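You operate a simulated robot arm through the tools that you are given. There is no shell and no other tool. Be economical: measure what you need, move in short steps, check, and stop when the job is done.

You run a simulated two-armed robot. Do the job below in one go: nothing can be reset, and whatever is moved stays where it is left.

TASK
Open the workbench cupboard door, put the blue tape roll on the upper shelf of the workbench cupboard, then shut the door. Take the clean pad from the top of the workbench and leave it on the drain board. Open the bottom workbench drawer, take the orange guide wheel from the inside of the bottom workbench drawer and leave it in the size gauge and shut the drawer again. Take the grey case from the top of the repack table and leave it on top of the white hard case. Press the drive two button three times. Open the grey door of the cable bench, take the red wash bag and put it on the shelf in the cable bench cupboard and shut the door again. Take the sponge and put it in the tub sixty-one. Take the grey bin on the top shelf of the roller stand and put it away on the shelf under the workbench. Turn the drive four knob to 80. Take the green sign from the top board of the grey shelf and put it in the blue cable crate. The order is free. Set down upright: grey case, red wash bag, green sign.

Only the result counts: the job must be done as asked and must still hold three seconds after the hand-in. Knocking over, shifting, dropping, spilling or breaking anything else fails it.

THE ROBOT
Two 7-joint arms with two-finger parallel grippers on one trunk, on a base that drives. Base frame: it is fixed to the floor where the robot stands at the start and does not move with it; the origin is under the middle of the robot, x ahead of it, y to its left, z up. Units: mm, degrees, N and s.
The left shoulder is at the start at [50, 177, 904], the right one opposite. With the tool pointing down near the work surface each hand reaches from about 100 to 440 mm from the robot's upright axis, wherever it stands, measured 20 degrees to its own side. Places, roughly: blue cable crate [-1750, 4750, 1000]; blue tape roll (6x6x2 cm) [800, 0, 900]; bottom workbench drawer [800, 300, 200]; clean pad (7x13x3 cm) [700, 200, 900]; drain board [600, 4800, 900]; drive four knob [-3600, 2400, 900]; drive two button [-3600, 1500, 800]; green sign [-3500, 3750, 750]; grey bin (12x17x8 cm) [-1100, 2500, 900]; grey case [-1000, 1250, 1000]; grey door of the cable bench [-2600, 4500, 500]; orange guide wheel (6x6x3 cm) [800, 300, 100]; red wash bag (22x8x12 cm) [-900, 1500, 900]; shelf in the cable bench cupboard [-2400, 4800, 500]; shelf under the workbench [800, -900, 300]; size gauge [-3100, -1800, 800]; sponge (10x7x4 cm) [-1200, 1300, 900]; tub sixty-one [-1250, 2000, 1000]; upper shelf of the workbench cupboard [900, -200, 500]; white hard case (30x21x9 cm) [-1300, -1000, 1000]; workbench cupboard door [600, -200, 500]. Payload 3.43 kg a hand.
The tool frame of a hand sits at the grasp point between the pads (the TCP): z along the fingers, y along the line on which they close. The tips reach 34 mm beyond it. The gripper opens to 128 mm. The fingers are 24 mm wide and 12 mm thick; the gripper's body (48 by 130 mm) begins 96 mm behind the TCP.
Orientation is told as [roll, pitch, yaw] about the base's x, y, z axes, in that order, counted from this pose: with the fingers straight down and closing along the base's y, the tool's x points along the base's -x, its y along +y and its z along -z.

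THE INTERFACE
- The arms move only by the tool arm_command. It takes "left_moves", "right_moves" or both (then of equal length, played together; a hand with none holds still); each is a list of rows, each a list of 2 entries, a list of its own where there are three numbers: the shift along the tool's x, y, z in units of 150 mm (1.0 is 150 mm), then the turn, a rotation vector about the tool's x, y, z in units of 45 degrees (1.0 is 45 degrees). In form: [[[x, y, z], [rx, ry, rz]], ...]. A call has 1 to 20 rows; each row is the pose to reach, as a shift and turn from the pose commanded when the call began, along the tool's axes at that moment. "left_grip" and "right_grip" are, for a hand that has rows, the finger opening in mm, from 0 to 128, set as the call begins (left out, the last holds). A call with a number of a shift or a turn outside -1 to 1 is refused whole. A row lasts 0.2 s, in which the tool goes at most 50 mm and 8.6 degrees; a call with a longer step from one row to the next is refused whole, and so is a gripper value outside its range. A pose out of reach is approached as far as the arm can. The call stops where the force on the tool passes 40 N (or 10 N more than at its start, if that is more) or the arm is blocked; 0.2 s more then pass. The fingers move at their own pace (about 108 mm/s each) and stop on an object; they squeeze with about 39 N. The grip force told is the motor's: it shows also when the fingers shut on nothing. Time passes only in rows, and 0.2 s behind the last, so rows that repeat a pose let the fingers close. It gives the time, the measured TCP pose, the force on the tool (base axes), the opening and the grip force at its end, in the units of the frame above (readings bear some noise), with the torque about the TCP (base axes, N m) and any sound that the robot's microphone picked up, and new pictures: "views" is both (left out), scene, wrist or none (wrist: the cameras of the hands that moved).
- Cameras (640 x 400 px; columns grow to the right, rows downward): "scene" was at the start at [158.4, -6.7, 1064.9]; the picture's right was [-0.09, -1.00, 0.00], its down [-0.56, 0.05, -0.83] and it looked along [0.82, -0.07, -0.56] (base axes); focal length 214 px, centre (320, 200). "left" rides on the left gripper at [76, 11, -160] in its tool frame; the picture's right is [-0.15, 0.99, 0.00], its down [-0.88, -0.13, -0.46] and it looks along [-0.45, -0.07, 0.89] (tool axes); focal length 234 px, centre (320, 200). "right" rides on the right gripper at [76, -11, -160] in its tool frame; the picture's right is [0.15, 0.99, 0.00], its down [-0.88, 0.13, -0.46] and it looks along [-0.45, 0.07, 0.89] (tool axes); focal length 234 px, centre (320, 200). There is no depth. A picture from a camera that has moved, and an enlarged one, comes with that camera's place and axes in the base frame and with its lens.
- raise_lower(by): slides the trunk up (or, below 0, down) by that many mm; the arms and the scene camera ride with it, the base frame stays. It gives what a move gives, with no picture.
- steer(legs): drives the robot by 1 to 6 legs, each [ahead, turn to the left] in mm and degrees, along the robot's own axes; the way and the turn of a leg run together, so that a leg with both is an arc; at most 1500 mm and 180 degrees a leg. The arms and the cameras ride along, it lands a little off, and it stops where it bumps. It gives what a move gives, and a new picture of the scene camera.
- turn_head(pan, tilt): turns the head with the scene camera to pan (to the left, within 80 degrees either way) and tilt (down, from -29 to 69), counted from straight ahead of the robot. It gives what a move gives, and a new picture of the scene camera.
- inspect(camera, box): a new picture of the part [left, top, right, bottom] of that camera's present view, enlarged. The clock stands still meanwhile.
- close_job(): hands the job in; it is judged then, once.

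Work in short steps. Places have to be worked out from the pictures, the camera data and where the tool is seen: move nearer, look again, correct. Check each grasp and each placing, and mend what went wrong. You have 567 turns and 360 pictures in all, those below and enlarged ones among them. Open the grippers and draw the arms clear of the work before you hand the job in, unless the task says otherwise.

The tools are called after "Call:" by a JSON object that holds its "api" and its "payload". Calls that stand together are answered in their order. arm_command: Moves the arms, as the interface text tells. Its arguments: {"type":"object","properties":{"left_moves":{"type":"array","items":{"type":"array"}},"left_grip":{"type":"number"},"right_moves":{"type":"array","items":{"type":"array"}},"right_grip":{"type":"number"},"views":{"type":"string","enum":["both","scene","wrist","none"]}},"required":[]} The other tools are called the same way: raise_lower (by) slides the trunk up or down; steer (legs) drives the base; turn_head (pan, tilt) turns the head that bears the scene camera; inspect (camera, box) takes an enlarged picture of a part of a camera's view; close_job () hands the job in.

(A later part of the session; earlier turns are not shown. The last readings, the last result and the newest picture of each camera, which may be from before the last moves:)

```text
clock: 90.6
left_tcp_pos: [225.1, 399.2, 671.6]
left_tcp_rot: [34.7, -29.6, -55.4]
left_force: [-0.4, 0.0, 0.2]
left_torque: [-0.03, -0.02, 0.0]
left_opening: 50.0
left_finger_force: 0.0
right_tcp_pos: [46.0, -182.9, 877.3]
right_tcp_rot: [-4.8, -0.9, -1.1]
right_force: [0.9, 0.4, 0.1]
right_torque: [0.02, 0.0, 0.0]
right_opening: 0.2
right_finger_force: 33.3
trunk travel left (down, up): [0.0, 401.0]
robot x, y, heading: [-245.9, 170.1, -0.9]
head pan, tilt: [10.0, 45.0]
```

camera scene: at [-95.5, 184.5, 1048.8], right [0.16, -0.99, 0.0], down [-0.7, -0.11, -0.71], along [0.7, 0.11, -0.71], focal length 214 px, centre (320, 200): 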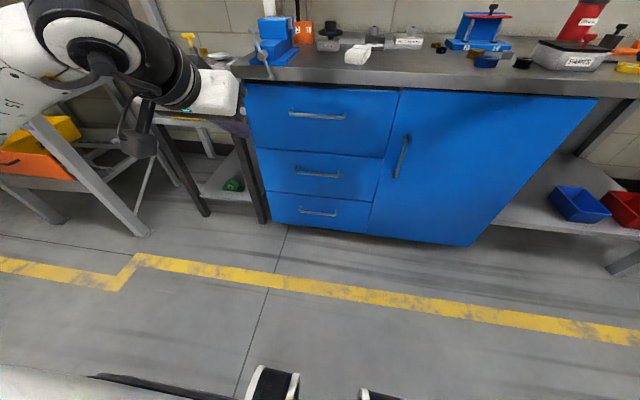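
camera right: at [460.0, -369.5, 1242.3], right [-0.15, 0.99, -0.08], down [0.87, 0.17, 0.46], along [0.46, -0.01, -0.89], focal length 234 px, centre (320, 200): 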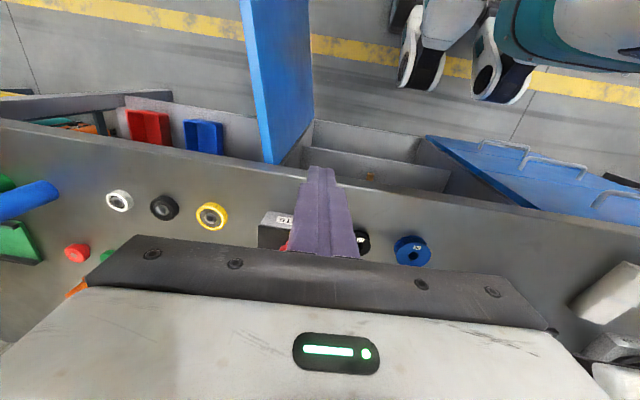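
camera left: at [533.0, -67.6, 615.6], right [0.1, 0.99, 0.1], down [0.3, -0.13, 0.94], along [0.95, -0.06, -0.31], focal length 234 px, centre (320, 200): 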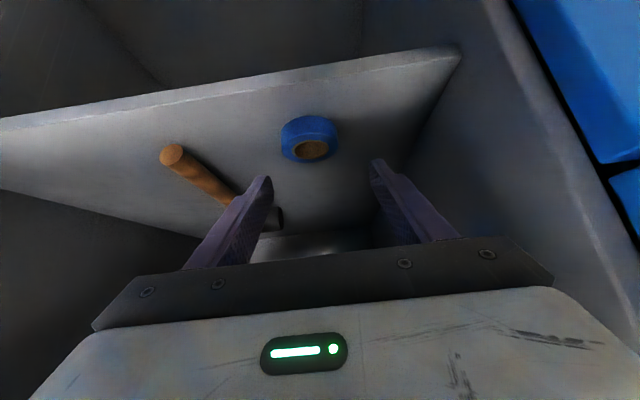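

Call:
{"api": "arm_command", "payload": {"left_moves": [[[0.1, -0.1, 0.14], [0, 0, 0.166]], [[0.2, -0.2, 0.28], [0, 0, 0.333]], [[0.3, -0.3, 0.42], [0, 0, 0.5]], [[0.4, -0.4, 0.56], [0, 0, 0.666]], [[0.5, -0.5, 0.7], [0, 0, 0.833]], [[0.5, -0.5, 0.7], [0, 0, 1.0]]], "views": "none"}}

```text
clock: 92.0
left_tcp_pos: [222.7, 399.0, 521.0]
left_tcp_rot: [44.3, 0.2, -91.0]
left_force: [-0.1, -0.8, 0.2]
left_torque: [-0.01, -0.04, -0.03]
left_opening: 50.0
left_finger_force: 0.1
right_tcp_pos: [45.9, -183.5, 878.5]
right_tcp_rot: [-4.8, -0.9, -1.0]
right_force: [0.3, -0.2, 0.0]
right_torque: [0.0, -0.01, -0.03]
right_opening: 0.0
right_finger_force: 32.3
trunk travel left (down, up): [0.0, 401.0]
robot x, y, heading: [-247.3, 175.0, -0.8]
head pan, tilt: [10.0, 45.0]
```

Call:
{"api": "arm_command", "payload": {"left_moves": [[[-0.1, -0.14, 0.14], [0, 0, 0]], [[-0.2, -0.28, 0.28], [0, 0, 0]], [[-0.3, -0.42, 0.42], [0, 0, 0]], [[-0.4, -0.56, 0.56], [0, 0, 0]], [[-0.6, -0.7, 0.7], [0, 0, 0]]], "views": "none"}}

Call:
{"api": "arm_command", "payload": {"left_moves": [[[0, -0.14, 0.14], [0, 0, 0]], [[0, -0.28, 0.28], [0, 0, 0]], [[0, -0.4, 0.4], [0, 0, 0]]], "views": "both"}}

```text
clock: 93.2
left_tcp_pos: [226.3, 293.2, 381.6]
left_tcp_rot: [43.8, 0.6, -90.3]
left_force: [0.6, -0.3, 0.3]
left_torque: [0.0, 0.01, 0.0]
left_opening: 49.9
left_finger_force: 0.2
left hand out of reach, approached as far as the arm can: row 1, 2, 3, 4, 5
right_tcp_pos: [45.7, -183.1, 878.2]
right_tcp_rot: [-4.8, -0.9, -1.1]
right_force: [0.7, 0.1, 0.9]
right_torque: [-0.02, 0.01, 0.0]
right_opening: 0.0
right_finger_force: 33.2
trunk travel left (down, up): [0.0, 401.0]
robot x, y, heading: [-244.3, 174.3, -0.8]
head pan, tilt: [10.0, 45.0]
```

```text
clock: 94.0
left_tcp_pos: [237.9, 267.6, 310.9]
left_tcp_rot: [43.3, 1.0, -90.0]
left_force: [0.7, 0.0, -0.7]
left_torque: [0.01, 0.03, 0.0]
left_opening: 49.9
left_finger_force: 0.0
left hand out of reach, approached as far as the arm can: row 1, 2, 3
right_tcp_pos: [45.3, -182.9, 878.0]
right_tcp_rot: [-4.8, -0.9, -1.1]
right_force: [-0.3, 0.4, 0.3]
right_torque: [-0.01, 0.03, -0.02]
right_opening: 0.1
right_finger_force: 32.9
trunk travel left (down, up): [0.0, 401.0]
robot x, y, heading: [-250.1, 174.3, -0.7]
head pan, tilt: [10.0, 45.0]
camera scene: at [-95.5, 184.5, 973.8], right [0.16, -0.99, 0.0], down [-0.7, -0.11, -0.71], along [0.7, 0.11, -0.71], focal length 214 px, centre (320, 200)
camera left: at [136.1, 340.9, 434.8], right [0.72, -0.16, 0.68], down [-0.41, -0.88, 0.23], along [0.56, -0.44, -0.7], focal length 234 px, centre (320, 200)
```

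scene: 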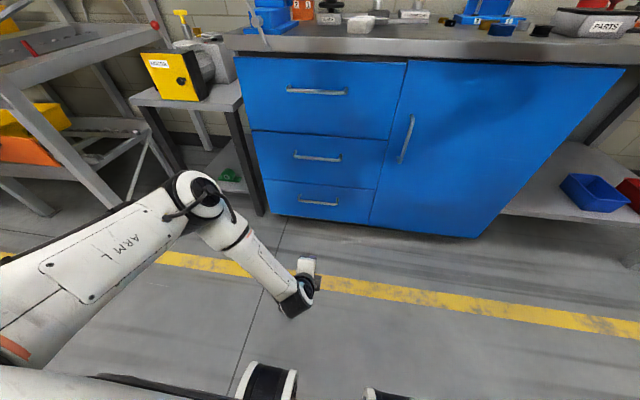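
left: 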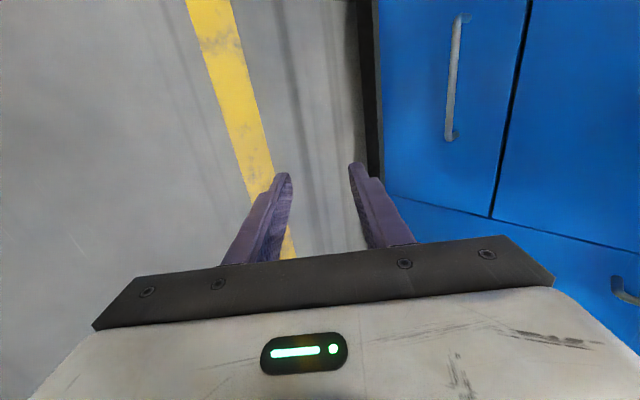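

The bottom drawer's bar is at about x≈602, y 210–395, z≈262. I level the tool to about −70° pitch and align at z≈272, y≈300.

Call:
{"api": "arm_command", "payload": {"left_moves": [[[0.07, -0.06, 0.06], [-0.19, 0, 0]], [[0.14, -0.12, 0.12], [-0.38, 0, 0]], [[0.21, -0.19, 0.18], [-0.57, 0, 0]]], "left_grip": 34, "views": "none"}}

Call:
{"api": "steer", "payload": {"legs": [[280, 0]]}}

Call:
{"api": "inspect", "payload": {"camera": "left", "box": [0, 0, 640, 400]}}

```text
clock: 94.8
left_tcp_pos: [262.5, 186.1, 360.7]
left_tcp_rot: [64.9, 2.2, -86.0]
left_force: [-0.3, 0.0, -1.0]
left_torque: [0.03, -0.05, -0.03]
left_opening: 34.0
left_finger_force: 0.0
left hand out of reach, approached as far as the arm can: row 1, 2, 3
right_tcp_pos: [46.4, -182.3, 878.1]
right_tcp_rot: [-4.8, -1.0, -1.2]
right_force: [0.4, -0.5, -1.1]
right_torque: [0.01, 0.08, -0.01]
right_opening: 0.0
right_finger_force: 32.8
trunk travel left (down, up): [0.0, 401.0]
robot x, y, heading: [-246.0, 169.4, -1.0]
head pan, tilt: [10.0, 45.0]
```

```text
clock: 96.7
left_tcp_pos: [541.2, 181.7, 360.2]
left_tcp_rot: [64.8, 2.2, -85.9]
left_force: [-1.4, -0.4, 0.6]
left_torque: [0.04, 0.02, -0.01]
left_opening: 34.0
left_finger_force: 0.0
right_tcp_pos: [324.4, -188.0, 878.2]
right_tcp_rot: [-4.8, -0.9, -1.0]
right_force: [-0.6, 0.4, -0.1]
right_torque: [0.0, 0.0, 0.0]
right_opening: 0.0
right_finger_force: 33.0
trunk travel left (down, up): [0.0, 401.0]
robot x, y, heading: [31.8, 164.2, -0.8]
head pan, tilt: [10.0, 45.0]
camera scene: at [183.1, 179.6, 973.8], right [0.16, -0.99, 0.0], down [-0.7, -0.11, -0.71], along [0.7, 0.11, -0.71], focal length 214 px, centre (320, 200)
```

scene: 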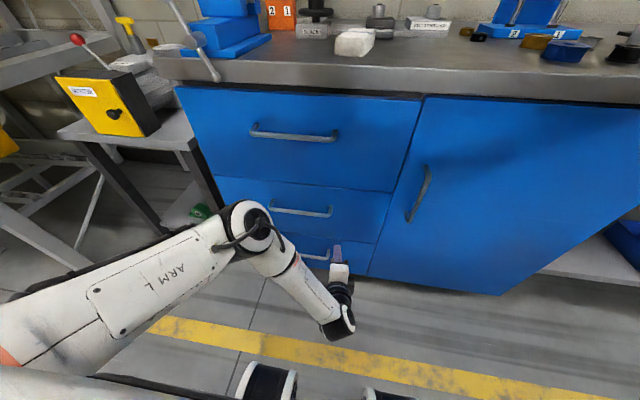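

```text
1.00 times, centred on (320, 200) of left
camera zoom: at [396.7, 243.9, 440.4], right [0.43, -0.15, 0.89], down [-0.41, -0.91, 0.04], along [0.8, -0.38, -0.46], focal length 234 px, centre (320, 200)
```

zoom: 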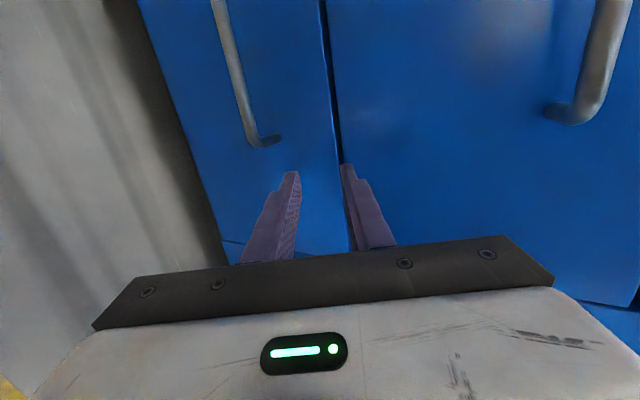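

Pitch-level at that height isn't reachable. New plan: tool nearly vertical, fingers spread fully along x, so that the far finger alone (12 mm thick) hooks behind the bar (gap ≈16 mm). I back off and reorient.

Call:
{"api": "steer", "payload": {"legs": [[-100, 0]]}}

Call:
{"api": "arm_command", "payload": {"left_moves": [[[0.1, 0, 0], [0.166, 0, 0]], [[0.2, 0, 0], [0.333, 0, 0]], [[0.3, 0, 0], [0.5, 0, 0]], [[0.4, 0, 0], [0.666, 0, 0]], [[0.5, 0, 0], [0.833, 0, 0]], [[0.6, 0, 0], [1.0, 0, 0]]], "left_grip": 128, "views": "none"}}

```text
clock: 97.9
left_tcp_pos: [441.4, 182.8, 359.9]
left_tcp_rot: [64.8, 2.3, -86.1]
left_force: [-0.9, -0.3, -0.1]
left_torque: [0.01, 0.02, -0.01]
left_opening: 34.2
left_finger_force: 0.2
right_tcp_pos: [224.8, -187.5, 877.8]
right_tcp_rot: [-4.7, -0.9, -1.2]
right_force: [0.7, 0.1, 0.7]
right_torque: [-0.01, 0.04, 0.01]
right_opening: 0.0
right_finger_force: 32.6
trunk travel left (down, up): [0.0, 401.0]
robot x, y, heading: [-66.1, 168.7, -1.1]
head pan, tilt: [10.0, 45.0]
camera scene: at [83.8, 181.3, 973.8], right [0.16, -0.99, 0.0], down [-0.7, -0.11, -0.71], along [0.7, 0.11, -0.71], focal length 214 px, centre (320, 200)
```

scene: 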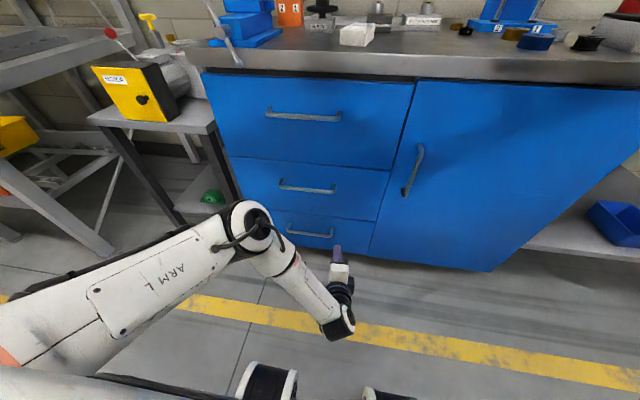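

```text
clock: 99.3
left_tcp_pos: [436.6, 272.9, 362.9]
left_tcp_rot: [19.8, 2.1, -86.1]
left_force: [-0.4, 0.8, -0.3]
left_torque: [0.0, 0.0, 0.0]
left_opening: 128.3
left_finger_force: 0.0
right_tcp_pos: [223.9, -185.9, 878.4]
right_tcp_rot: [-4.8, -1.0, -1.2]
right_force: [-0.2, -0.7, 0.0]
right_torque: [-0.01, 0.0, 0.04]
right_opening: 0.0
right_finger_force: 33.2
trunk travel left (down, up): [0.0, 401.0]
robot x, y, heading: [-66.9, 168.2, -0.8]
head pan, tilt: [10.0, 45.0]
```

Call:
{"api": "arm_command", "payload": {"left_moves": [[[0.06, -0.06, 0.17], [0.06, 0, 0.03]], [[0.12, -0.12, 0.34], [0.12, 0, 0.06]], [[0.18, -0.18, 0.5], [0.18, 0, 0.09]], [[0.18, -0.24, 0.66], [0.18, 0, 0.09]]], "views": "both"}}

```text
clock: 100.3
left_tcp_pos: [392.2, 274.3, 322.6]
left_tcp_rot: [11.8, 3.3, -89.9]
left_force: [-0.4, 0.4, 0.1]
left_torque: [0.03, 0.01, 0.0]
left_opening: 128.2
left_finger_force: 0.0
left hand out of reach, approached as far as the arm can: row 2, 3, 4
right_tcp_pos: [224.8, -186.9, 878.0]
right_tcp_rot: [-4.7, -0.8, -1.2]
right_force: [1.0, -0.9, 0.2]
right_torque: [0.0, 0.0, 0.04]
right_opening: 0.1
right_finger_force: 32.6
trunk travel left (down, up): [0.0, 401.0]
robot x, y, heading: [-63.9, 171.4, -1.1]
head pan, tilt: [10.0, 45.0]
camera scene: at [83.7, 181.3, 973.8], right [0.16, -0.99, 0.0], down [-0.7, -0.11, -0.71], along [0.7, 0.11, -0.71], focal length 214 px, centre (320, 200)
camera left: at [370.3, 340.2, 485.5], right [0.97, -0.16, 0.19], down [-0.22, -0.9, 0.37], along [0.12, -0.4, -0.91], focal length 234 px, centre (320, 200)
```

scene: 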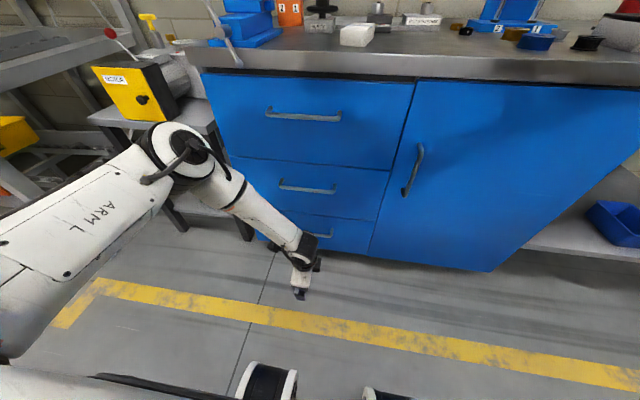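
left: 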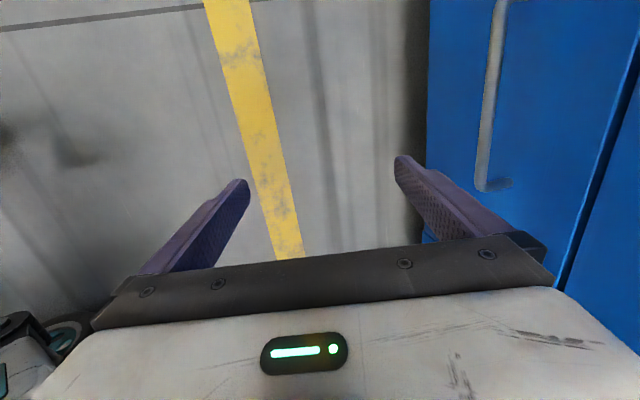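

Too far out at that height; I pull the hand in (the robot will stand closer) and lower.

Call:
{"api": "arm_command", "payload": {"left_moves": [[[0.05, -0.2, 0.05], [0, 0, 0]], [[0.1, -0.4, 0.13], [0, 0, 0]], [[0.15, -0.55, 0.22], [0, 0, 0]], [[0.17, -0.65, 0.31], [0, 0, 0]]], "views": "none"}}

```text
clock: 101.3
left_tcp_pos: [307.0, 303.3, 260.5]
left_tcp_rot: [11.5, 3.3, -90.0]
left_force: [-1.5, 0.3, -0.4]
left_torque: [0.0, -0.01, 0.02]
left_opening: 127.8
left_finger_force: 0.0
right_tcp_pos: [224.6, -185.0, 877.3]
right_tcp_rot: [-4.8, -0.8, -1.2]
right_force: [-0.1, -0.1, -1.1]
right_torque: [0.02, -0.01, 0.02]
right_opening: 0.2
right_finger_force: 33.0
trunk travel left (down, up): [0.0, 401.0]
robot x, y, heading: [-66.7, 170.5, -1.1]
head pan, tilt: [10.0, 45.0]
```

Now raise 60 mm, drive forward 235 mm to bring the far finger above the gap behind the bar.

Call:
{"api": "arm_command", "payload": {"left_moves": [[[0, 0.04, -0.2], [0, 0, 0]], [[0, 0.08, -0.4], [0, 0, 0]]], "views": "none"}}

Call:
{"api": "steer", "payload": {"legs": [[215, 0]]}}

Call:
{"api": "inspect", "payload": {"camera": "left", "box": [320, 0, 640, 200]}}

```text
clock: 101.9
left_tcp_pos: [307.3, 298.0, 321.1]
left_tcp_rot: [11.4, 3.3, -89.9]
left_force: [0.0, 0.1, 0.5]
left_torque: [0.01, 0.0, -0.02]
left_opening: 127.9
left_finger_force: 0.1
right_tcp_pos: [225.4, -184.9, 877.6]
right_tcp_rot: [-4.8, -0.8, -1.3]
right_force: [0.1, -0.6, 0.1]
right_torque: [0.0, 0.0, -0.03]
right_opening: 0.0
right_finger_force: 33.2
trunk travel left (down, up): [0.0, 401.0]
robot x, y, heading: [-66.3, 169.9, -1.1]
head pan, tilt: [10.0, 45.0]
```

```text
clock: 103.5
left_tcp_pos: [519.0, 295.7, 319.7]
left_tcp_rot: [11.4, 3.3, -90.0]
left_force: [-0.1, 0.5, -0.4]
left_torque: [0.01, -0.02, -0.01]
left_opening: 127.9
left_finger_force: 0.1
right_tcp_pos: [437.5, -190.1, 877.4]
right_tcp_rot: [-4.8, -0.8, -1.2]
right_force: [0.3, -0.4, 0.5]
right_torque: [0.01, 0.01, -0.01]
right_opening: 0.0
right_finger_force: 33.5
trunk travel left (down, up): [0.0, 401.0]
robot x, y, heading: [147.6, 164.6, -1.1]
head pan, tilt: [10.0, 45.0]
camera scene: at [295.7, 177.2, 973.8], right [0.15, -0.99, 0.0], down [-0.7, -0.11, -0.71], along [0.7, 0.11, -0.71], focal length 214 px, centre (320, 200)
```

scene: 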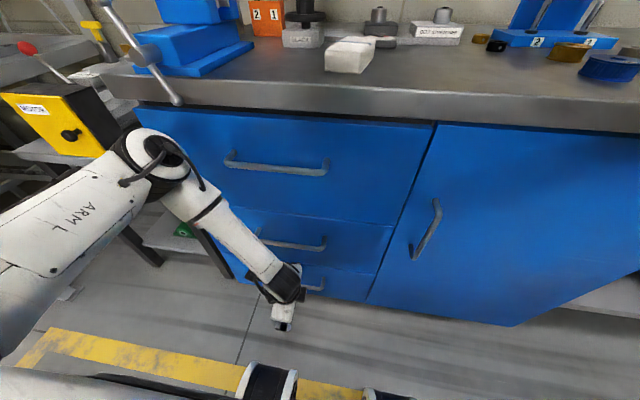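

```text
2.00 times, centred on (480, 100) of left
camera zoom: at [498.5, 360.9, 483.3], right [0.97, -0.16, 0.19], down [-0.22, -0.9, 0.37], along [0.11, -0.4, -0.91], focal length 468 px, centre (0, 400)
```

zoom: 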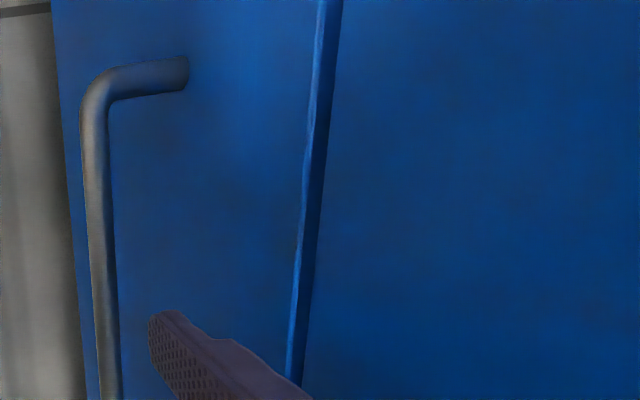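

Clear view: bar is at x≈585 with ~34 mm gap to the face. I move 16 mm forward and lower the far finger behind the bar.

Call:
{"api": "arm_command", "payload": {"left_moves": [[[0, 0.1, 0.02], [0, 0, 0]], [[0, 0.07, 0.2], [0, 0, 0]], [[0, 0.03, 0.4], [0, 0, 0]]], "views": "wrist"}}

```text
clock: 104.3
left_tcp_pos: [536.0, 297.7, 263.7]
left_tcp_rot: [11.4, 3.2, -90.0]
left_force: [-0.4, 0.2, -0.4]
left_torque: [0.02, -0.01, 0.01]
left_opening: 128.2
left_finger_force: 0.0
right_tcp_pos: [437.0, -190.8, 878.6]
right_tcp_rot: [-4.8, -0.9, -1.2]
right_force: [-0.7, 0.4, 0.4]
right_torque: [-0.01, -0.02, 0.0]
right_opening: 0.2
right_finger_force: 32.8
trunk travel left (down, up): [0.0, 401.0]
robot x, y, heading: [144.2, 163.9, -1.0]
head pan, tilt: [10.0, 45.0]
camera left: at [515.9, 364.2, 425.4], right [0.97, -0.16, 0.19], down [-0.22, -0.9, 0.37], along [0.11, -0.4, -0.91], focal length 234 px, centre (320, 200)
```

left: 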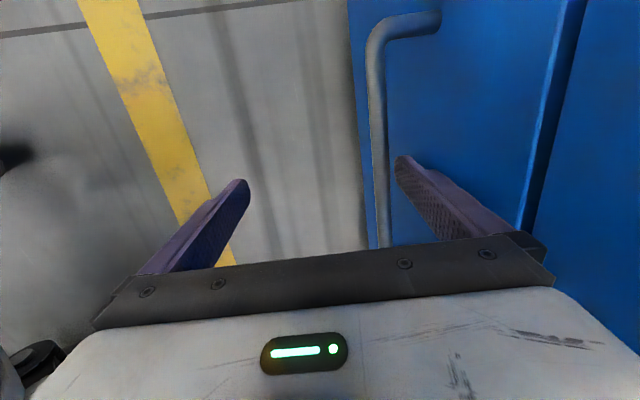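

The far finger is behind the bar. I close the gripper onto the bar (this will draw the drawer slightly).

Call:
{"api": "arm_command", "payload": {"left_moves": [[[0, 0, 0], [0, 0, 0]], [[0, 0, 0], [0, 0, 0]], [[0, 0, 0], [0, 0, 0]], [[0, 0, 0], [0, 0, 0]]], "left_grip": 0, "views": "wrist"}}

```text
clock: 105.3
left_tcp_pos: [534.6, 298.4, 261.8]
left_tcp_rot: [11.3, 3.3, -89.8]
left_force: [-0.5, -0.2, -5.9]
left_torque: [0.0, 0.06, 1.03]
left_opening: 11.7
left_finger_force: 45.1
right_tcp_pos: [437.1, -190.5, 877.6]
right_tcp_rot: [-4.7, -0.9, -1.2]
right_force: [-0.6, 0.4, 0.0]
right_torque: [0.01, -0.03, 0.0]
right_opening: 0.0
right_finger_force: 32.9
trunk travel left (down, up): [0.0, 401.0]
robot x, y, heading: [148.0, 166.1, -1.2]
head pan, tilt: [10.0, 45.0]
camera left: at [514.8, 364.3, 424.6], right [0.97, -0.16, 0.19], down [-0.22, -0.9, 0.37], along [0.11, -0.4, -0.91], focal length 234 px, centre (320, 200)
```

left: 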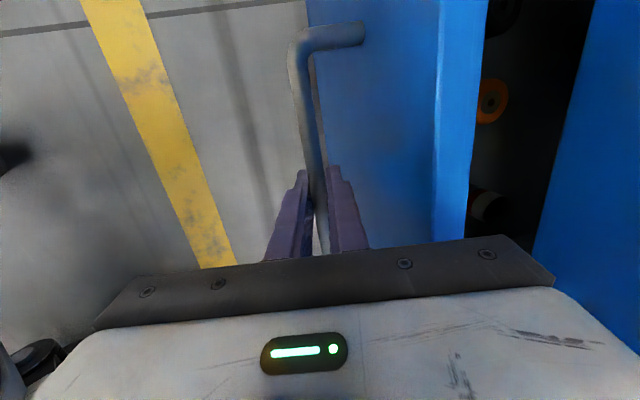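

Gripped, drawer already moved and the orange wheel is visible. I drive back 220 mm to open it.

Call:
{"api": "steer", "payload": {"legs": [[-220, 0]]}}

Call:
{"api": "inspect", "payload": {"camera": "left", "box": [0, 0, 640, 400]}}

```text
clock: 107.0
left_tcp_pos: [313.8, 298.7, 262.5]
left_tcp_rot: [11.2, 2.8, -90.3]
left_force: [-0.1, -27.0, -22.7]
left_torque: [0.86, -0.02, 1.32]
left_opening: 11.8
left_finger_force: 45.0
right_tcp_pos: [216.7, -185.6, 877.5]
right_tcp_rot: [-4.8, -0.8, -1.3]
right_force: [-0.8, 0.6, 0.3]
right_torque: [0.01, -0.02, -0.01]
right_opening: 0.0
right_finger_force: 33.2
trunk travel left (down, up): [0.0, 401.0]
robot x, y, heading: [-77.3, 171.1, -1.2]
head pan, tilt: [10.0, 45.0]
camera scene: at [75.5, 181.6, 973.5], right [0.15, -0.99, 0.0], down [-0.7, -0.11, -0.71], along [0.7, 0.11, -0.71], focal length 214 px, centre (320, 200)
```

scene: 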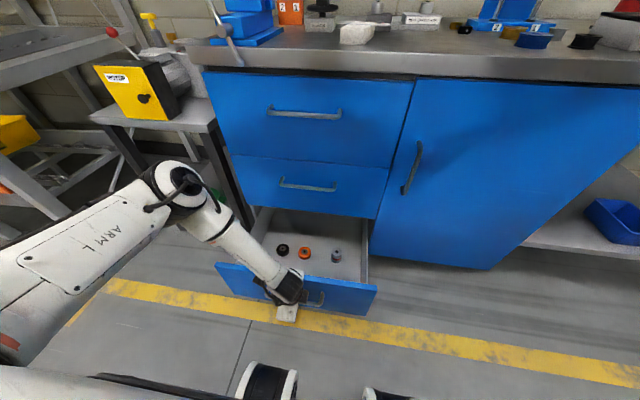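

```text
1.00 times, centred on (320, 200) of left
camera zoom: at [294.2, 366.2, 424.2], right [0.97, -0.16, 0.18], down [-0.22, -0.9, 0.38], along [0.11, -0.41, -0.91], focal length 234 px, centre (320, 200)
```

zoom: 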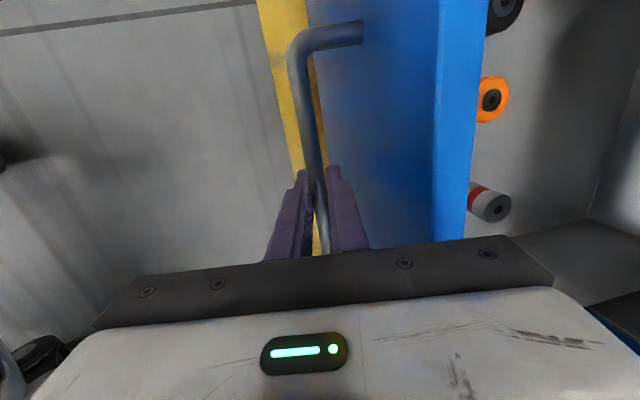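

Drawer open ~270 mm; wheel at about (572,325,125). I pull 100 mm more so the hand can come down clear of the upper drawers' handles.

Call:
{"api": "steer", "payload": {"legs": [[-100, 0]]}}

```text
clock: 108.2
left_tcp_pos: [225.2, 297.8, 263.3]
left_tcp_rot: [11.6, 2.5, -89.9]
left_force: [0.4, 0.3, -5.3]
left_torque: [-0.18, -0.01, 0.78]
left_opening: 11.6
left_finger_force: 45.0
right_tcp_pos: [123.0, -185.9, 877.1]
right_tcp_rot: [-4.8, -0.9, -1.3]
right_force: [-0.2, -0.4, 0.5]
right_torque: [-0.02, -0.01, 0.01]
right_opening: 0.1
right_finger_force: 33.3
trunk travel left (down, up): [0.0, 401.0]
robot x, y, heading: [-170.1, 172.0, -1.2]
head pan, tilt: [10.0, 45.0]
stopped in leg 1: the force on the tool passed its limit (the readings are from after the stop); the commanded pose is now the measured one
camera scene: at [-17.6, 182.8, 973.9], right [0.15, -0.99, 0.0], down [-0.7, -0.11, -0.71], along [0.7, 0.11, -0.71], focal length 214 px, centre (320, 200)
```

scene: 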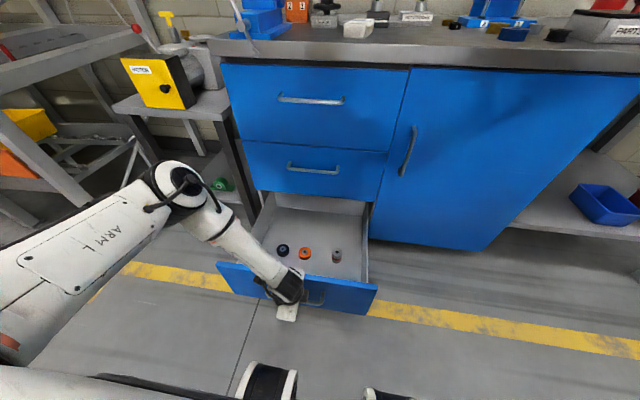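

Drawer at its stop (~360 mm). I open the fingers a little and lift off the bar.

Call:
{"api": "arm_command", "payload": {"left_moves": [[[0, 0, 0], [0, 0, 0]], [[0, 0, 0], [0, 0, 0]], [[0, 0.03, -0.2], [0, 0, 0]], [[0, 0.08, -0.5], [0, 0, 0]], [[0, 0.14, -0.8], [0, 0, 0]], [[0, 0.18, -1.0], [0, 0, 0]]], "left_grip": 36, "views": "wrist"}}

```text
clock: 109.6
left_tcp_pos: [220.6, 292.8, 416.3]
left_tcp_rot: [11.6, 2.5, -90.2]
left_force: [1.0, -0.2, 0.0]
left_torque: [-0.02, 0.02, 0.0]
left_opening: 36.1
left_finger_force: 0.1
right_tcp_pos: [121.7, -185.9, 879.5]
right_tcp_rot: [-4.8, -0.9, -1.2]
right_force: [-0.1, 0.6, 0.3]
right_torque: [0.0, 0.03, -0.01]
right_opening: 0.3
right_finger_force: 33.0
trunk travel left (down, up): [0.0, 401.0]
robot x, y, heading: [-172.0, 169.7, -1.0]
head pan, tilt: [10.0, 45.0]
camera left: at [199.6, 361.3, 576.7], right [0.97, -0.16, 0.19], down [-0.22, -0.9, 0.38], along [0.11, -0.41, -0.9], focal length 234 px, centre (320, 200)
```

left: 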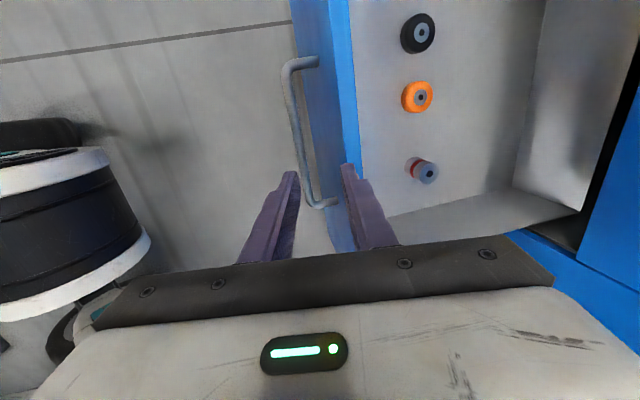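

The wheel is at about (478,325). For more reach I roll the hand back to the normal orientation (closing along y) before reaching in.

Call:
{"api": "arm_command", "payload": {"left_moves": [[[0, 0, -0.1], [0, 0, -0.166]], [[0, 0, -0.2], [0, 0, -0.333]], [[0, 0, -0.3], [0, 0, -0.5]], [[0, 0, -0.4], [0, 0, -0.666]], [[0, 0, -0.4], [0, 0, -0.833]], [[0, 0, -0.4], [0, 0, -1.0]]], "left_grip": 100, "views": "none"}}

Call:
{"api": "arm_command", "payload": {"left_moves": [[[0, 0, 0], [0, 0, -0.166]], [[0, 0, 0], [0, 0, -0.333]], [[0, 0, 0], [0, 0, -0.5]], [[0, 0, 0], [0, 0, -0.666]], [[0, 0, 0], [0, 0, -0.833]], [[0, 0, 0], [0, 0, -1.0]]], "views": "none"}}

Call:
{"api": "steer", "payload": {"legs": [[150, 0]]}}

```text
clock: 111.0
left_tcp_pos: [209.7, 288.9, 473.5]
left_tcp_rot: [10.1, -6.4, -45.8]
left_force: [-0.9, 0.5, 0.4]
left_torque: [0.0, -0.03, 0.01]
left_opening: 100.0
left_finger_force: 0.0
right_tcp_pos: [122.2, -185.2, 877.0]
right_tcp_rot: [-4.8, -1.0, -1.2]
right_force: [0.5, -0.3, 0.2]
right_torque: [0.0, 0.0, -0.01]
right_opening: 0.1
right_finger_force: 32.8
trunk travel left (down, up): [0.0, 401.0]
robot x, y, heading: [-170.5, 168.4, -1.1]
head pan, tilt: [10.0, 45.0]
```

```text
clock: 112.4
left_tcp_pos: [209.0, 288.8, 475.4]
left_tcp_rot: [2.6, -11.6, -0.6]
left_force: [-0.6, -0.1, 0.0]
left_torque: [-0.03, -0.01, -0.01]
left_opening: 99.8
left_finger_force: 0.1
right_tcp_pos: [122.6, -185.4, 877.5]
right_tcp_rot: [-4.7, -0.9, -1.3]
right_force: [-0.1, -0.2, -0.1]
right_torque: [0.04, 0.03, 0.03]
right_opening: 0.2
right_finger_force: 32.9
trunk travel left (down, up): [0.0, 401.0]
robot x, y, heading: [-167.2, 175.0, -1.1]
head pan, tilt: [10.0, 45.0]
```

```text
clock: 113.8
left_tcp_pos: [356.7, 286.2, 474.5]
left_tcp_rot: [2.6, -11.6, -0.6]
left_force: [-0.2, 0.3, 0.0]
left_torque: [0.01, 0.0, 0.0]
left_opening: 99.9
left_finger_force: 0.1
right_tcp_pos: [270.1, -188.5, 877.4]
right_tcp_rot: [-4.7, -0.9, -1.4]
right_force: [0.0, -0.4, 0.1]
right_torque: [-0.01, -0.03, 0.01]
right_opening: 0.2
right_finger_force: 33.0
trunk travel left (down, up): [0.0, 401.0]
robot x, y, heading: [-21.6, 165.3, -1.0]
head pan, tilt: [10.0, 45.0]
camera scene: at [129.2, 179.7, 973.8], right [0.15, -0.99, 0.0], down [-0.7, -0.11, -0.71], along [0.7, 0.11, -0.71], focal length 214 px, centre (320, 200)
```

scene: 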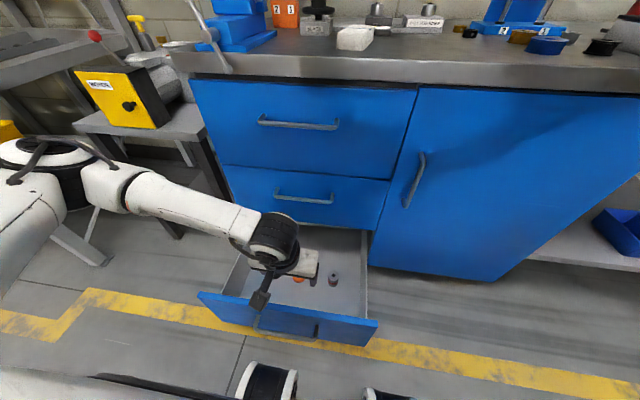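

Call:
{"api": "arm_command", "payload": {"left_moves": [[[-0.12, 0.065, 0.24], [0, -0.05, 0]], [[-0.24, 0.13, 0.48], [0, -0.1, 0]], [[-0.36, 0.195, 0.73], [0, -0.15, 0]], [[-0.48, 0.26, 0.98], [0, -0.2, 0]]], "views": "wrist"}}

```text
clock: 114.8
left_tcp_pos: [457.5, 330.5, 347.3]
left_tcp_rot: [2.7, -20.6, -1.2]
left_force: [0.1, -0.4, 0.1]
left_torque: [0.0, 0.0, 0.04]
left_opening: 99.9
left_finger_force: 0.1
right_tcp_pos: [270.8, -188.6, 878.4]
right_tcp_rot: [-4.9, -0.9, -1.4]
right_force: [0.4, 0.0, 0.2]
right_torque: [0.0, 0.0, 0.01]
right_opening: 0.0
right_finger_force: 32.6
trunk travel left (down, up): [0.0, 401.0]
robot x, y, heading: [-20.2, 165.7, -1.3]
head pan, tilt: [10.0, 45.0]
camera left: at [329.6, 336.4, 469.0], right [0.14, 0.99, 0.1], down [0.66, -0.16, 0.73], along [0.74, -0.04, -0.68], focal length 234 px, centre (320, 200)
```

left: 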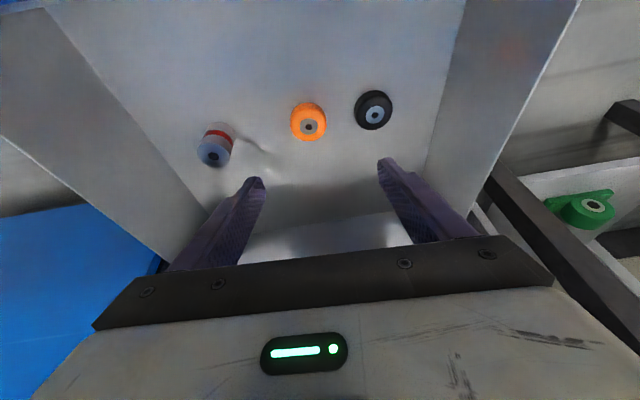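

The base apparently nudged the drawer in a bit; the wheel is now near (510,324). I tilt to −30° and go lower for a closer look.

Call:
{"api": "arm_command", "payload": {"left_moves": [[[0.03, -0.01, 0.22], [0, -0.06, 0]], [[0.06, -0.02, 0.44], [0, -0.11, 0]], [[0.1, -0.03, 0.66], [0, -0.17, 0]], [[0.135, -0.04, 0.89], [0, -0.22, 0]]], "views": "wrist"}}

```text
clock: 115.7
left_tcp_pos: [485.9, 329.3, 250.3]
left_tcp_rot: [2.8, -29.4, -1.5]
left_force: [1.8, 2.6, 20.9]
left_torque: [-0.24, 3.58, -0.33]
left_opening: 100.3
left_finger_force: 0.0
right_tcp_pos: [269.2, -189.0, 877.7]
right_tcp_rot: [-4.8, -0.9, -1.3]
right_force: [0.5, 0.3, 0.1]
right_torque: [0.02, -0.01, -0.02]
right_opening: 0.0
right_finger_force: 33.1
trunk travel left (down, up): [0.0, 401.0]
robot x, y, heading: [-23.6, 165.7, -0.9]
head pan, tilt: [10.0, 45.0]
stopped in row 4 (left hand): the force on the tool passed its limit (the readings are from after the stop); the commanded pose is now the measured one
camera left: at [341.9, 336.3, 352.9], right [0.13, 0.98, 0.11], down [0.54, -0.17, 0.82], along [0.83, -0.04, -0.56], focal length 234 px, centre (320, 200)
```

left: 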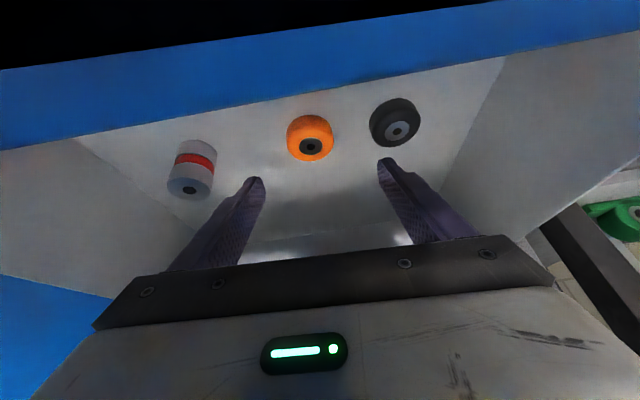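

The wrist camera touched the drawer's front rim. Re-triangulating: wheel ≈(516,325,160), drawer floor ≈145. I rise, reduce tilt to −20°, and re-approach further in.

Call:
{"api": "arm_command", "payload": {"left_moves": [[[-0.15, 0, -0.25], [0, 0.05, 0]], [[-0.35, -0.02, -0.415], [0, 0.12, 0]], [[-0.42, -0.035, -0.37], [0, 0.21, 0]]], "views": "wrist"}}

```text
clock: 116.5
left_tcp_pos: [509.7, 321.8, 328.4]
left_tcp_rot: [2.7, -19.6, -1.1]
left_force: [-0.3, -0.2, -0.2]
left_torque: [0.0, 0.02, 0.01]
left_opening: 99.9
left_finger_force: 0.0
right_tcp_pos: [270.0, -187.2, 877.6]
right_tcp_rot: [-4.8, -0.9, -1.4]
right_force: [0.8, -0.7, 0.1]
right_torque: [-0.04, -0.03, 0.04]
right_opening: 0.1
right_finger_force: 33.2
trunk travel left (down, up): [0.0, 401.0]
robot x, y, heading: [-22.2, 169.6, -0.9]
head pan, tilt: [10.0, 45.0]
camera left: at [386.6, 327.0, 452.1], right [0.14, 0.99, 0.09], down [0.68, -0.17, 0.72], along [0.72, -0.04, -0.69], focal length 234 px, centre (320, 200)
```

left: 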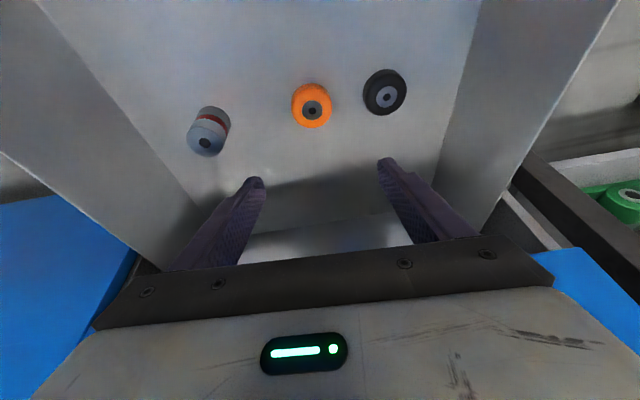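

Wheel at ≈(518,325). Descend to z≈195.

Call:
{"api": "arm_command", "payload": {"left_moves": [[[0.1, 0.01, 0.28], [0, 0, 0]], [[0.2, 0.02, 0.56], [0, 0, 0]], [[0.29, 0.02, 0.83], [0, 0, 0]]], "views": "wrist"}}

```text
clock: 117.3
left_tcp_pos: [512.7, 329.7, 195.1]
left_tcp_rot: [2.8, -19.6, -1.1]
left_force: [0.6, 0.8, -0.4]
left_torque: [-0.02, 0.0, 0.02]
left_opening: 100.0
left_finger_force: 0.0
right_tcp_pos: [270.1, -187.8, 876.8]
right_tcp_rot: [-4.8, -0.8, -1.3]
right_force: [1.4, -0.2, 0.2]
right_torque: [0.03, 0.0, 0.06]
right_opening: 0.0
right_finger_force: 33.2
trunk travel left (down, up): [0.0, 401.0]
robot x, y, heading: [-21.8, 169.4, -0.9]
head pan, tilt: [10.0, 45.0]
camera left: at [387.2, 335.0, 320.1], right [0.14, 0.99, 0.09], down [0.68, -0.16, 0.72], along [0.72, -0.04, -0.69], focal length 234 px, centre (320, 200)
```

left: 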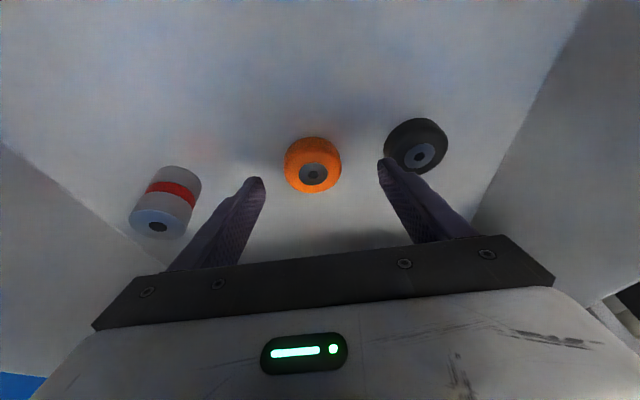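

Refined: wheel ≈(528,324,137), floor ≈122. I narrow the fingers to 84 mm and go down 33 mm more.

Call:
{"api": "arm_command", "payload": {"left_moves": [[[0.014, -0.035, 0.11], [0, 0, 0]], [[0.028, -0.035, 0.225], [0, 0, 0]]], "left_grip": 84, "views": "wrist"}}

```text
clock: 117.9
left_tcp_pos: [521.3, 324.1, 164.3]
left_tcp_rot: [2.6, -19.8, -1.1]
left_force: [-1.4, -0.6, 14.5]
left_torque: [-0.63, 0.04, 0.11]
left_opening: 83.5
left_finger_force: 0.1
right_tcp_pos: [268.5, -188.5, 877.7]
right_tcp_rot: [-4.8, -1.0, -1.3]
right_force: [-0.6, 0.6, 0.1]
right_torque: [0.01, 0.01, 0.05]
right_opening: 0.2
right_finger_force: 33.0
trunk travel left (down, up): [0.0, 401.0]
robot x, y, heading: [-20.1, 165.8, -1.0]
head pan, tilt: [10.0, 45.0]
camera left: at [395.5, 330.6, 287.8], right [0.14, 0.99, 0.09], down [0.67, -0.16, 0.72], along [0.73, -0.04, -0.69], focal length 234 px, centre (320, 200)
```

left: 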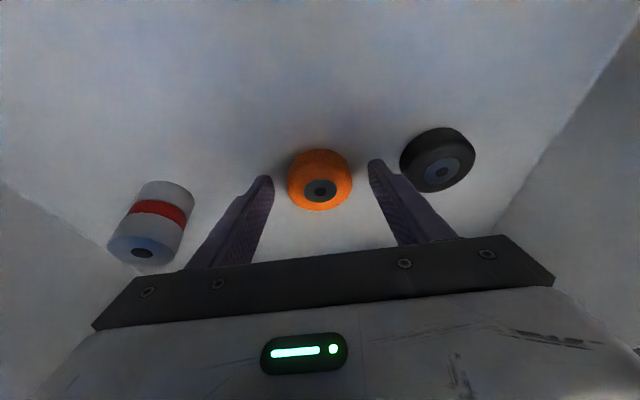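

Light contact with the floor (14 N), the wheel is between the fingers. Close now.

Call:
{"api": "arm_command", "payload": {"left_moves": [[[-0.01, 0, -0.02], [0, 0, 0]], [[-0.01, 0, -0.02], [0, 0, 0]], [[-0.01, 0, -0.02], [0, 0, 0]]], "left_grip": 20, "views": "none"}}

Call:
{"api": "arm_command", "payload": {"left_moves": [[[-0.11, 0, -0.28], [0, 0, 0]], [[-0.22, 0, -0.56], [0, 0, 0]], [[-0.33, 0, -0.86], [0, 0, 0]]], "views": "wrist"}}

```text
clock: 118.7
left_tcp_pos: [519.8, 326.1, 164.2]
left_tcp_rot: [2.8, -19.5, -1.0]
left_force: [0.1, 0.6, -0.1]
left_torque: [0.02, 0.02, 0.01]
left_opening: 54.0
left_finger_force: 38.6
right_tcp_pos: [270.5, -187.7, 877.4]
right_tcp_rot: [-4.7, -0.9, -1.3]
right_force: [0.2, -0.7, -0.2]
right_torque: [0.01, -0.02, -0.01]
right_opening: 0.0
right_finger_force: 33.3
trunk travel left (down, up): [0.0, 401.0]
robot x, y, heading: [-19.4, 170.2, -1.3]
head pan, tilt: [10.0, 45.0]
```

```text
clock: 119.5
left_tcp_pos: [523.0, 319.9, 303.4]
left_tcp_rot: [2.8, -19.7, -0.9]
left_force: [0.0, 0.2, -0.3]
left_torque: [0.03, 0.02, 0.0]
left_opening: 54.1
left_finger_force: 39.0
right_tcp_pos: [270.2, -187.9, 876.1]
right_tcp_rot: [-4.7, -0.9, -1.3]
right_force: [-0.1, 0.4, 0.0]
right_torque: [0.03, 0.03, 0.01]
right_opening: 0.1
right_finger_force: 32.7
trunk travel left (down, up): [0.0, 401.0]
robot x, y, heading: [-20.2, 168.6, -1.3]
head pan, tilt: [10.0, 45.0]
camera left: at [398.6, 325.6, 428.0], right [0.14, 0.99, 0.09], down [0.68, -0.16, 0.72], along [0.72, -0.04, -0.69], focal length 234 px, centre (320, 200)
```

left: 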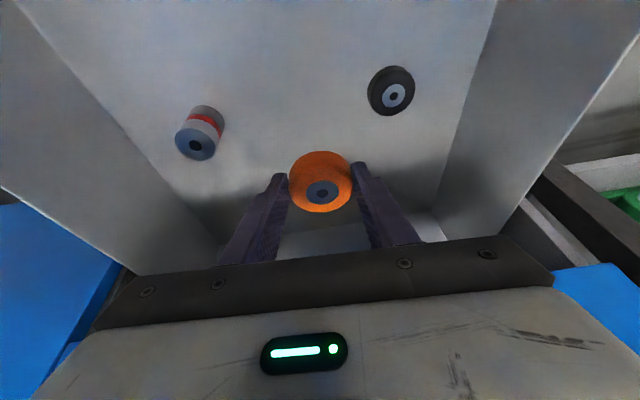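

The wheel is secured (54 mm). I lift the left hand out of the drawer while bringing the right hand forward and down to push the drawer shut.

Call:
{"api": "arm_command", "payload": {"left_moves": [[[-0.08, 0, -0.23], [0, 0, 0]], [[-0.16, 0, -0.46], [0, 0, 0]], [[-0.24, 0, -0.7], [0, 0, 0]], [[-0.32, 0, -0.92], [0, 0, 0]]], "right_moves": [[[-0.15, 0, 0.2], [0, 0, 0]], [[-0.3, 0, 0.4], [0, 0, 0]], [[-0.45, 0.1, 0.6], [0, 0, 0]], [[-0.55, 0.2, 0.8], [0, 0, 0]]], "views": "none"}}

Call:
{"api": "arm_command", "payload": {"left_moves": [[[0.08, 0.15, -0.2], [0, 0, 0]], [[0.16, 0.3, -0.4], [0, 0, 0]], [[0.24, 0.4, -0.6], [0, 0, 0]], [[0.32, 0.45, -0.8], [0, 0, 0]]], "right_moves": [[[0, 0.15, 0.2], [0, 0, 0]], [[0, 0.3, 0.4], [0, 0, 0]], [[0, 0.45, 0.65], [0, 0, 0]], [[0, 0.6, 0.9], [0, 0, 0]]], "views": "scene"}}

```text
clock: 120.5
left_tcp_pos: [523.4, 313.3, 448.3]
left_tcp_rot: [2.8, -19.4, -1.0]
left_force: [0.6, -0.4, -0.7]
left_torque: [-0.04, 0.01, 0.01]
left_opening: 54.1
left_finger_force: 39.1
right_tcp_pos: [355.6, -170.1, 755.8]
right_tcp_rot: [-4.8, -1.0, -1.4]
right_force: [-0.1, 0.4, -0.1]
right_torque: [0.01, 0.03, -0.02]
right_opening: 0.2
right_finger_force: 32.8
trunk travel left (down, up): [0.0, 401.0]
robot x, y, heading: [-20.4, 166.0, -1.1]
head pan, tilt: [10.0, 45.0]
```

```text
clock: 121.5
left_tcp_pos: [435.6, 377.8, 548.4]
left_tcp_rot: [2.8, -19.6, -1.2]
left_force: [-0.5, 0.3, -1.7]
left_torque: [0.0, 0.03, -0.01]
left_opening: 54.2
left_finger_force: 39.1
right_tcp_pos: [357.9, -92.6, 613.3]
right_tcp_rot: [-4.8, -0.9, -1.4]
right_force: [-0.3, 0.4, -0.2]
right_torque: [-0.03, -0.02, -0.01]
right_opening: 0.0
right_finger_force: 32.5
trunk travel left (down, up): [0.0, 401.0]
robot x, y, heading: [-20.8, 167.0, -1.1]
head pan, tilt: [10.0, 45.0]
camera scene: at [129.3, 180.0, 973.8], right [0.15, -0.99, 0.0], down [-0.7, -0.11, -0.71], along [0.7, 0.11, -0.71], focal length 214 px, centre (320, 200)
```

scene: 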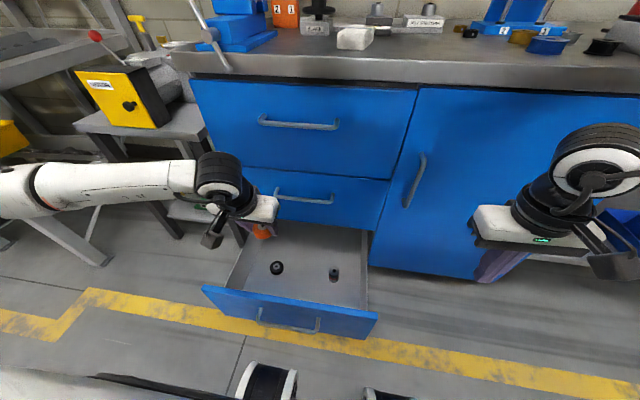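

I back the base off 80 mm, then bring the right hand in front of the drawer face.

Call:
{"api": "steer", "payload": {"legs": [[-90, 0]]}}

Call:
{"api": "arm_command", "payload": {"right_moves": [[[0.06, 0.22, 0.2], [0, 0, 0]], [[0.12, 0.44, 0.4], [0, 0, 0]], [[0.18, 0.66, 0.6], [0, 0, 0]], [[0.22, 0.88, 0.8], [0, 0, 0]], [[0.22, 1.0, 1.0], [0, 0, 0]]], "views": "none"}}

Call:
{"api": "arm_command", "payload": {"right_moves": [[[0, 0.12, 0.25], [0, 0, 0]], [[0, 0.25, 0.5], [0, 0, 0]], [[0, 0.3, 0.8], [0, 0, 0]], [[0, 0.3, 1.0], [0, 0, 0]]], "views": "scene"}}

```text
clock: 122.6
left_tcp_pos: [347.6, 378.4, 548.8]
left_tcp_rot: [2.7, -19.5, -1.1]
left_force: [-0.1, 0.4, -0.6]
left_torque: [-0.01, 0.03, 0.01]
left_opening: 54.2
left_finger_force: 39.2
right_tcp_pos: [269.7, -92.0, 613.9]
right_tcp_rot: [-4.7, -0.9, -1.3]
right_force: [-0.2, -0.1, -0.7]
right_torque: [0.01, 0.01, 0.01]
right_opening: 0.4
right_finger_force: 33.8
trunk travel left (down, up): [0.0, 401.0]
robot x, y, heading: [-111.5, 168.0, -1.1]
head pan, tilt: [10.0, 45.0]
camera scene: at [40.3, 181.7, 973.8], right [0.15, -0.99, 0.0], down [-0.7, -0.11, -0.71], along [0.7, 0.11, -0.71], focal length 214 px, centre (320, 200)
```

scene: 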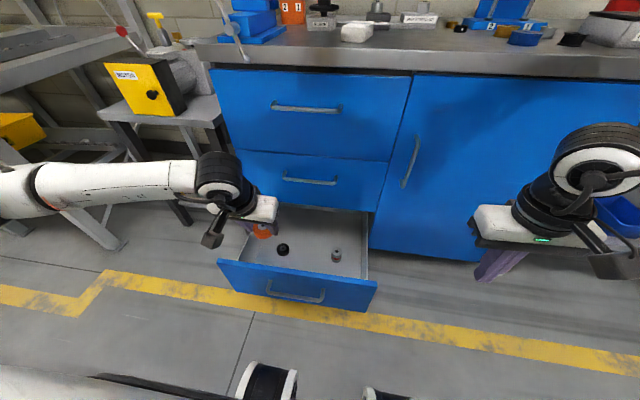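

```text
clock: 123.8
left_tcp_pos: [347.6, 378.7, 548.2]
left_tcp_rot: [2.7, -19.7, -1.0]
left_force: [0.3, 0.6, -0.9]
left_torque: [-0.01, -0.01, 0.0]
left_opening: 54.2
left_finger_force: 38.6
right_tcp_pos: [229.4, -17.8, 506.9]
right_tcp_rot: [-4.7, -0.9, -1.4]
right_force: [0.1, -0.8, -0.1]
right_torque: [-0.02, -0.06, 0.0]
right_opening: 0.1
right_finger_force: 33.4
right hand out of reach, approached as far as the arm can: row 3, 4, 5
trunk travel left (down, up): [0.0, 401.0]
robot x, y, heading: [-111.0, 172.9, -1.1]
head pan, tilt: [10.0, 45.0]
```

```text
clock: 124.8
left_tcp_pos: [348.1, 379.4, 547.7]
left_tcp_rot: [2.7, -19.5, -1.2]
left_force: [0.2, 0.2, -1.2]
left_torque: [0.0, 0.0, -0.05]
left_opening: 54.4
left_finger_force: 38.9
right_tcp_pos: [219.3, -65.1, 456.6]
right_tcp_rot: [-4.7, -0.9, -1.2]
right_force: [-0.2, -0.1, -0.5]
right_torque: [0.01, -0.01, 0.01]
right_opening: 0.0
right_finger_force: 33.0
right hand out of reach, approached as far as the arm can: row 1, 2, 3, 4
trunk travel left (down, up): [0.0, 401.0]
robot x, y, heading: [-107.1, 169.6, -1.4]
head pan, tilt: [10.0, 45.0]
camera scene: at [40.3, 181.7, 973.8], right [0.15, -0.99, 0.0], down [-0.7, -0.11, -0.71], along [0.7, 0.11, -0.71], focal length 214 px, centre (320, 200)
```

scene: 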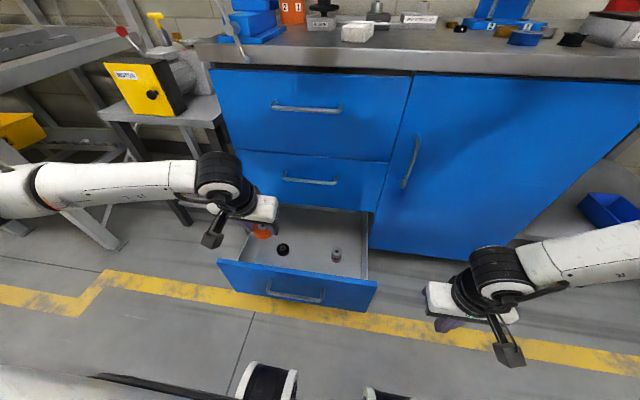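

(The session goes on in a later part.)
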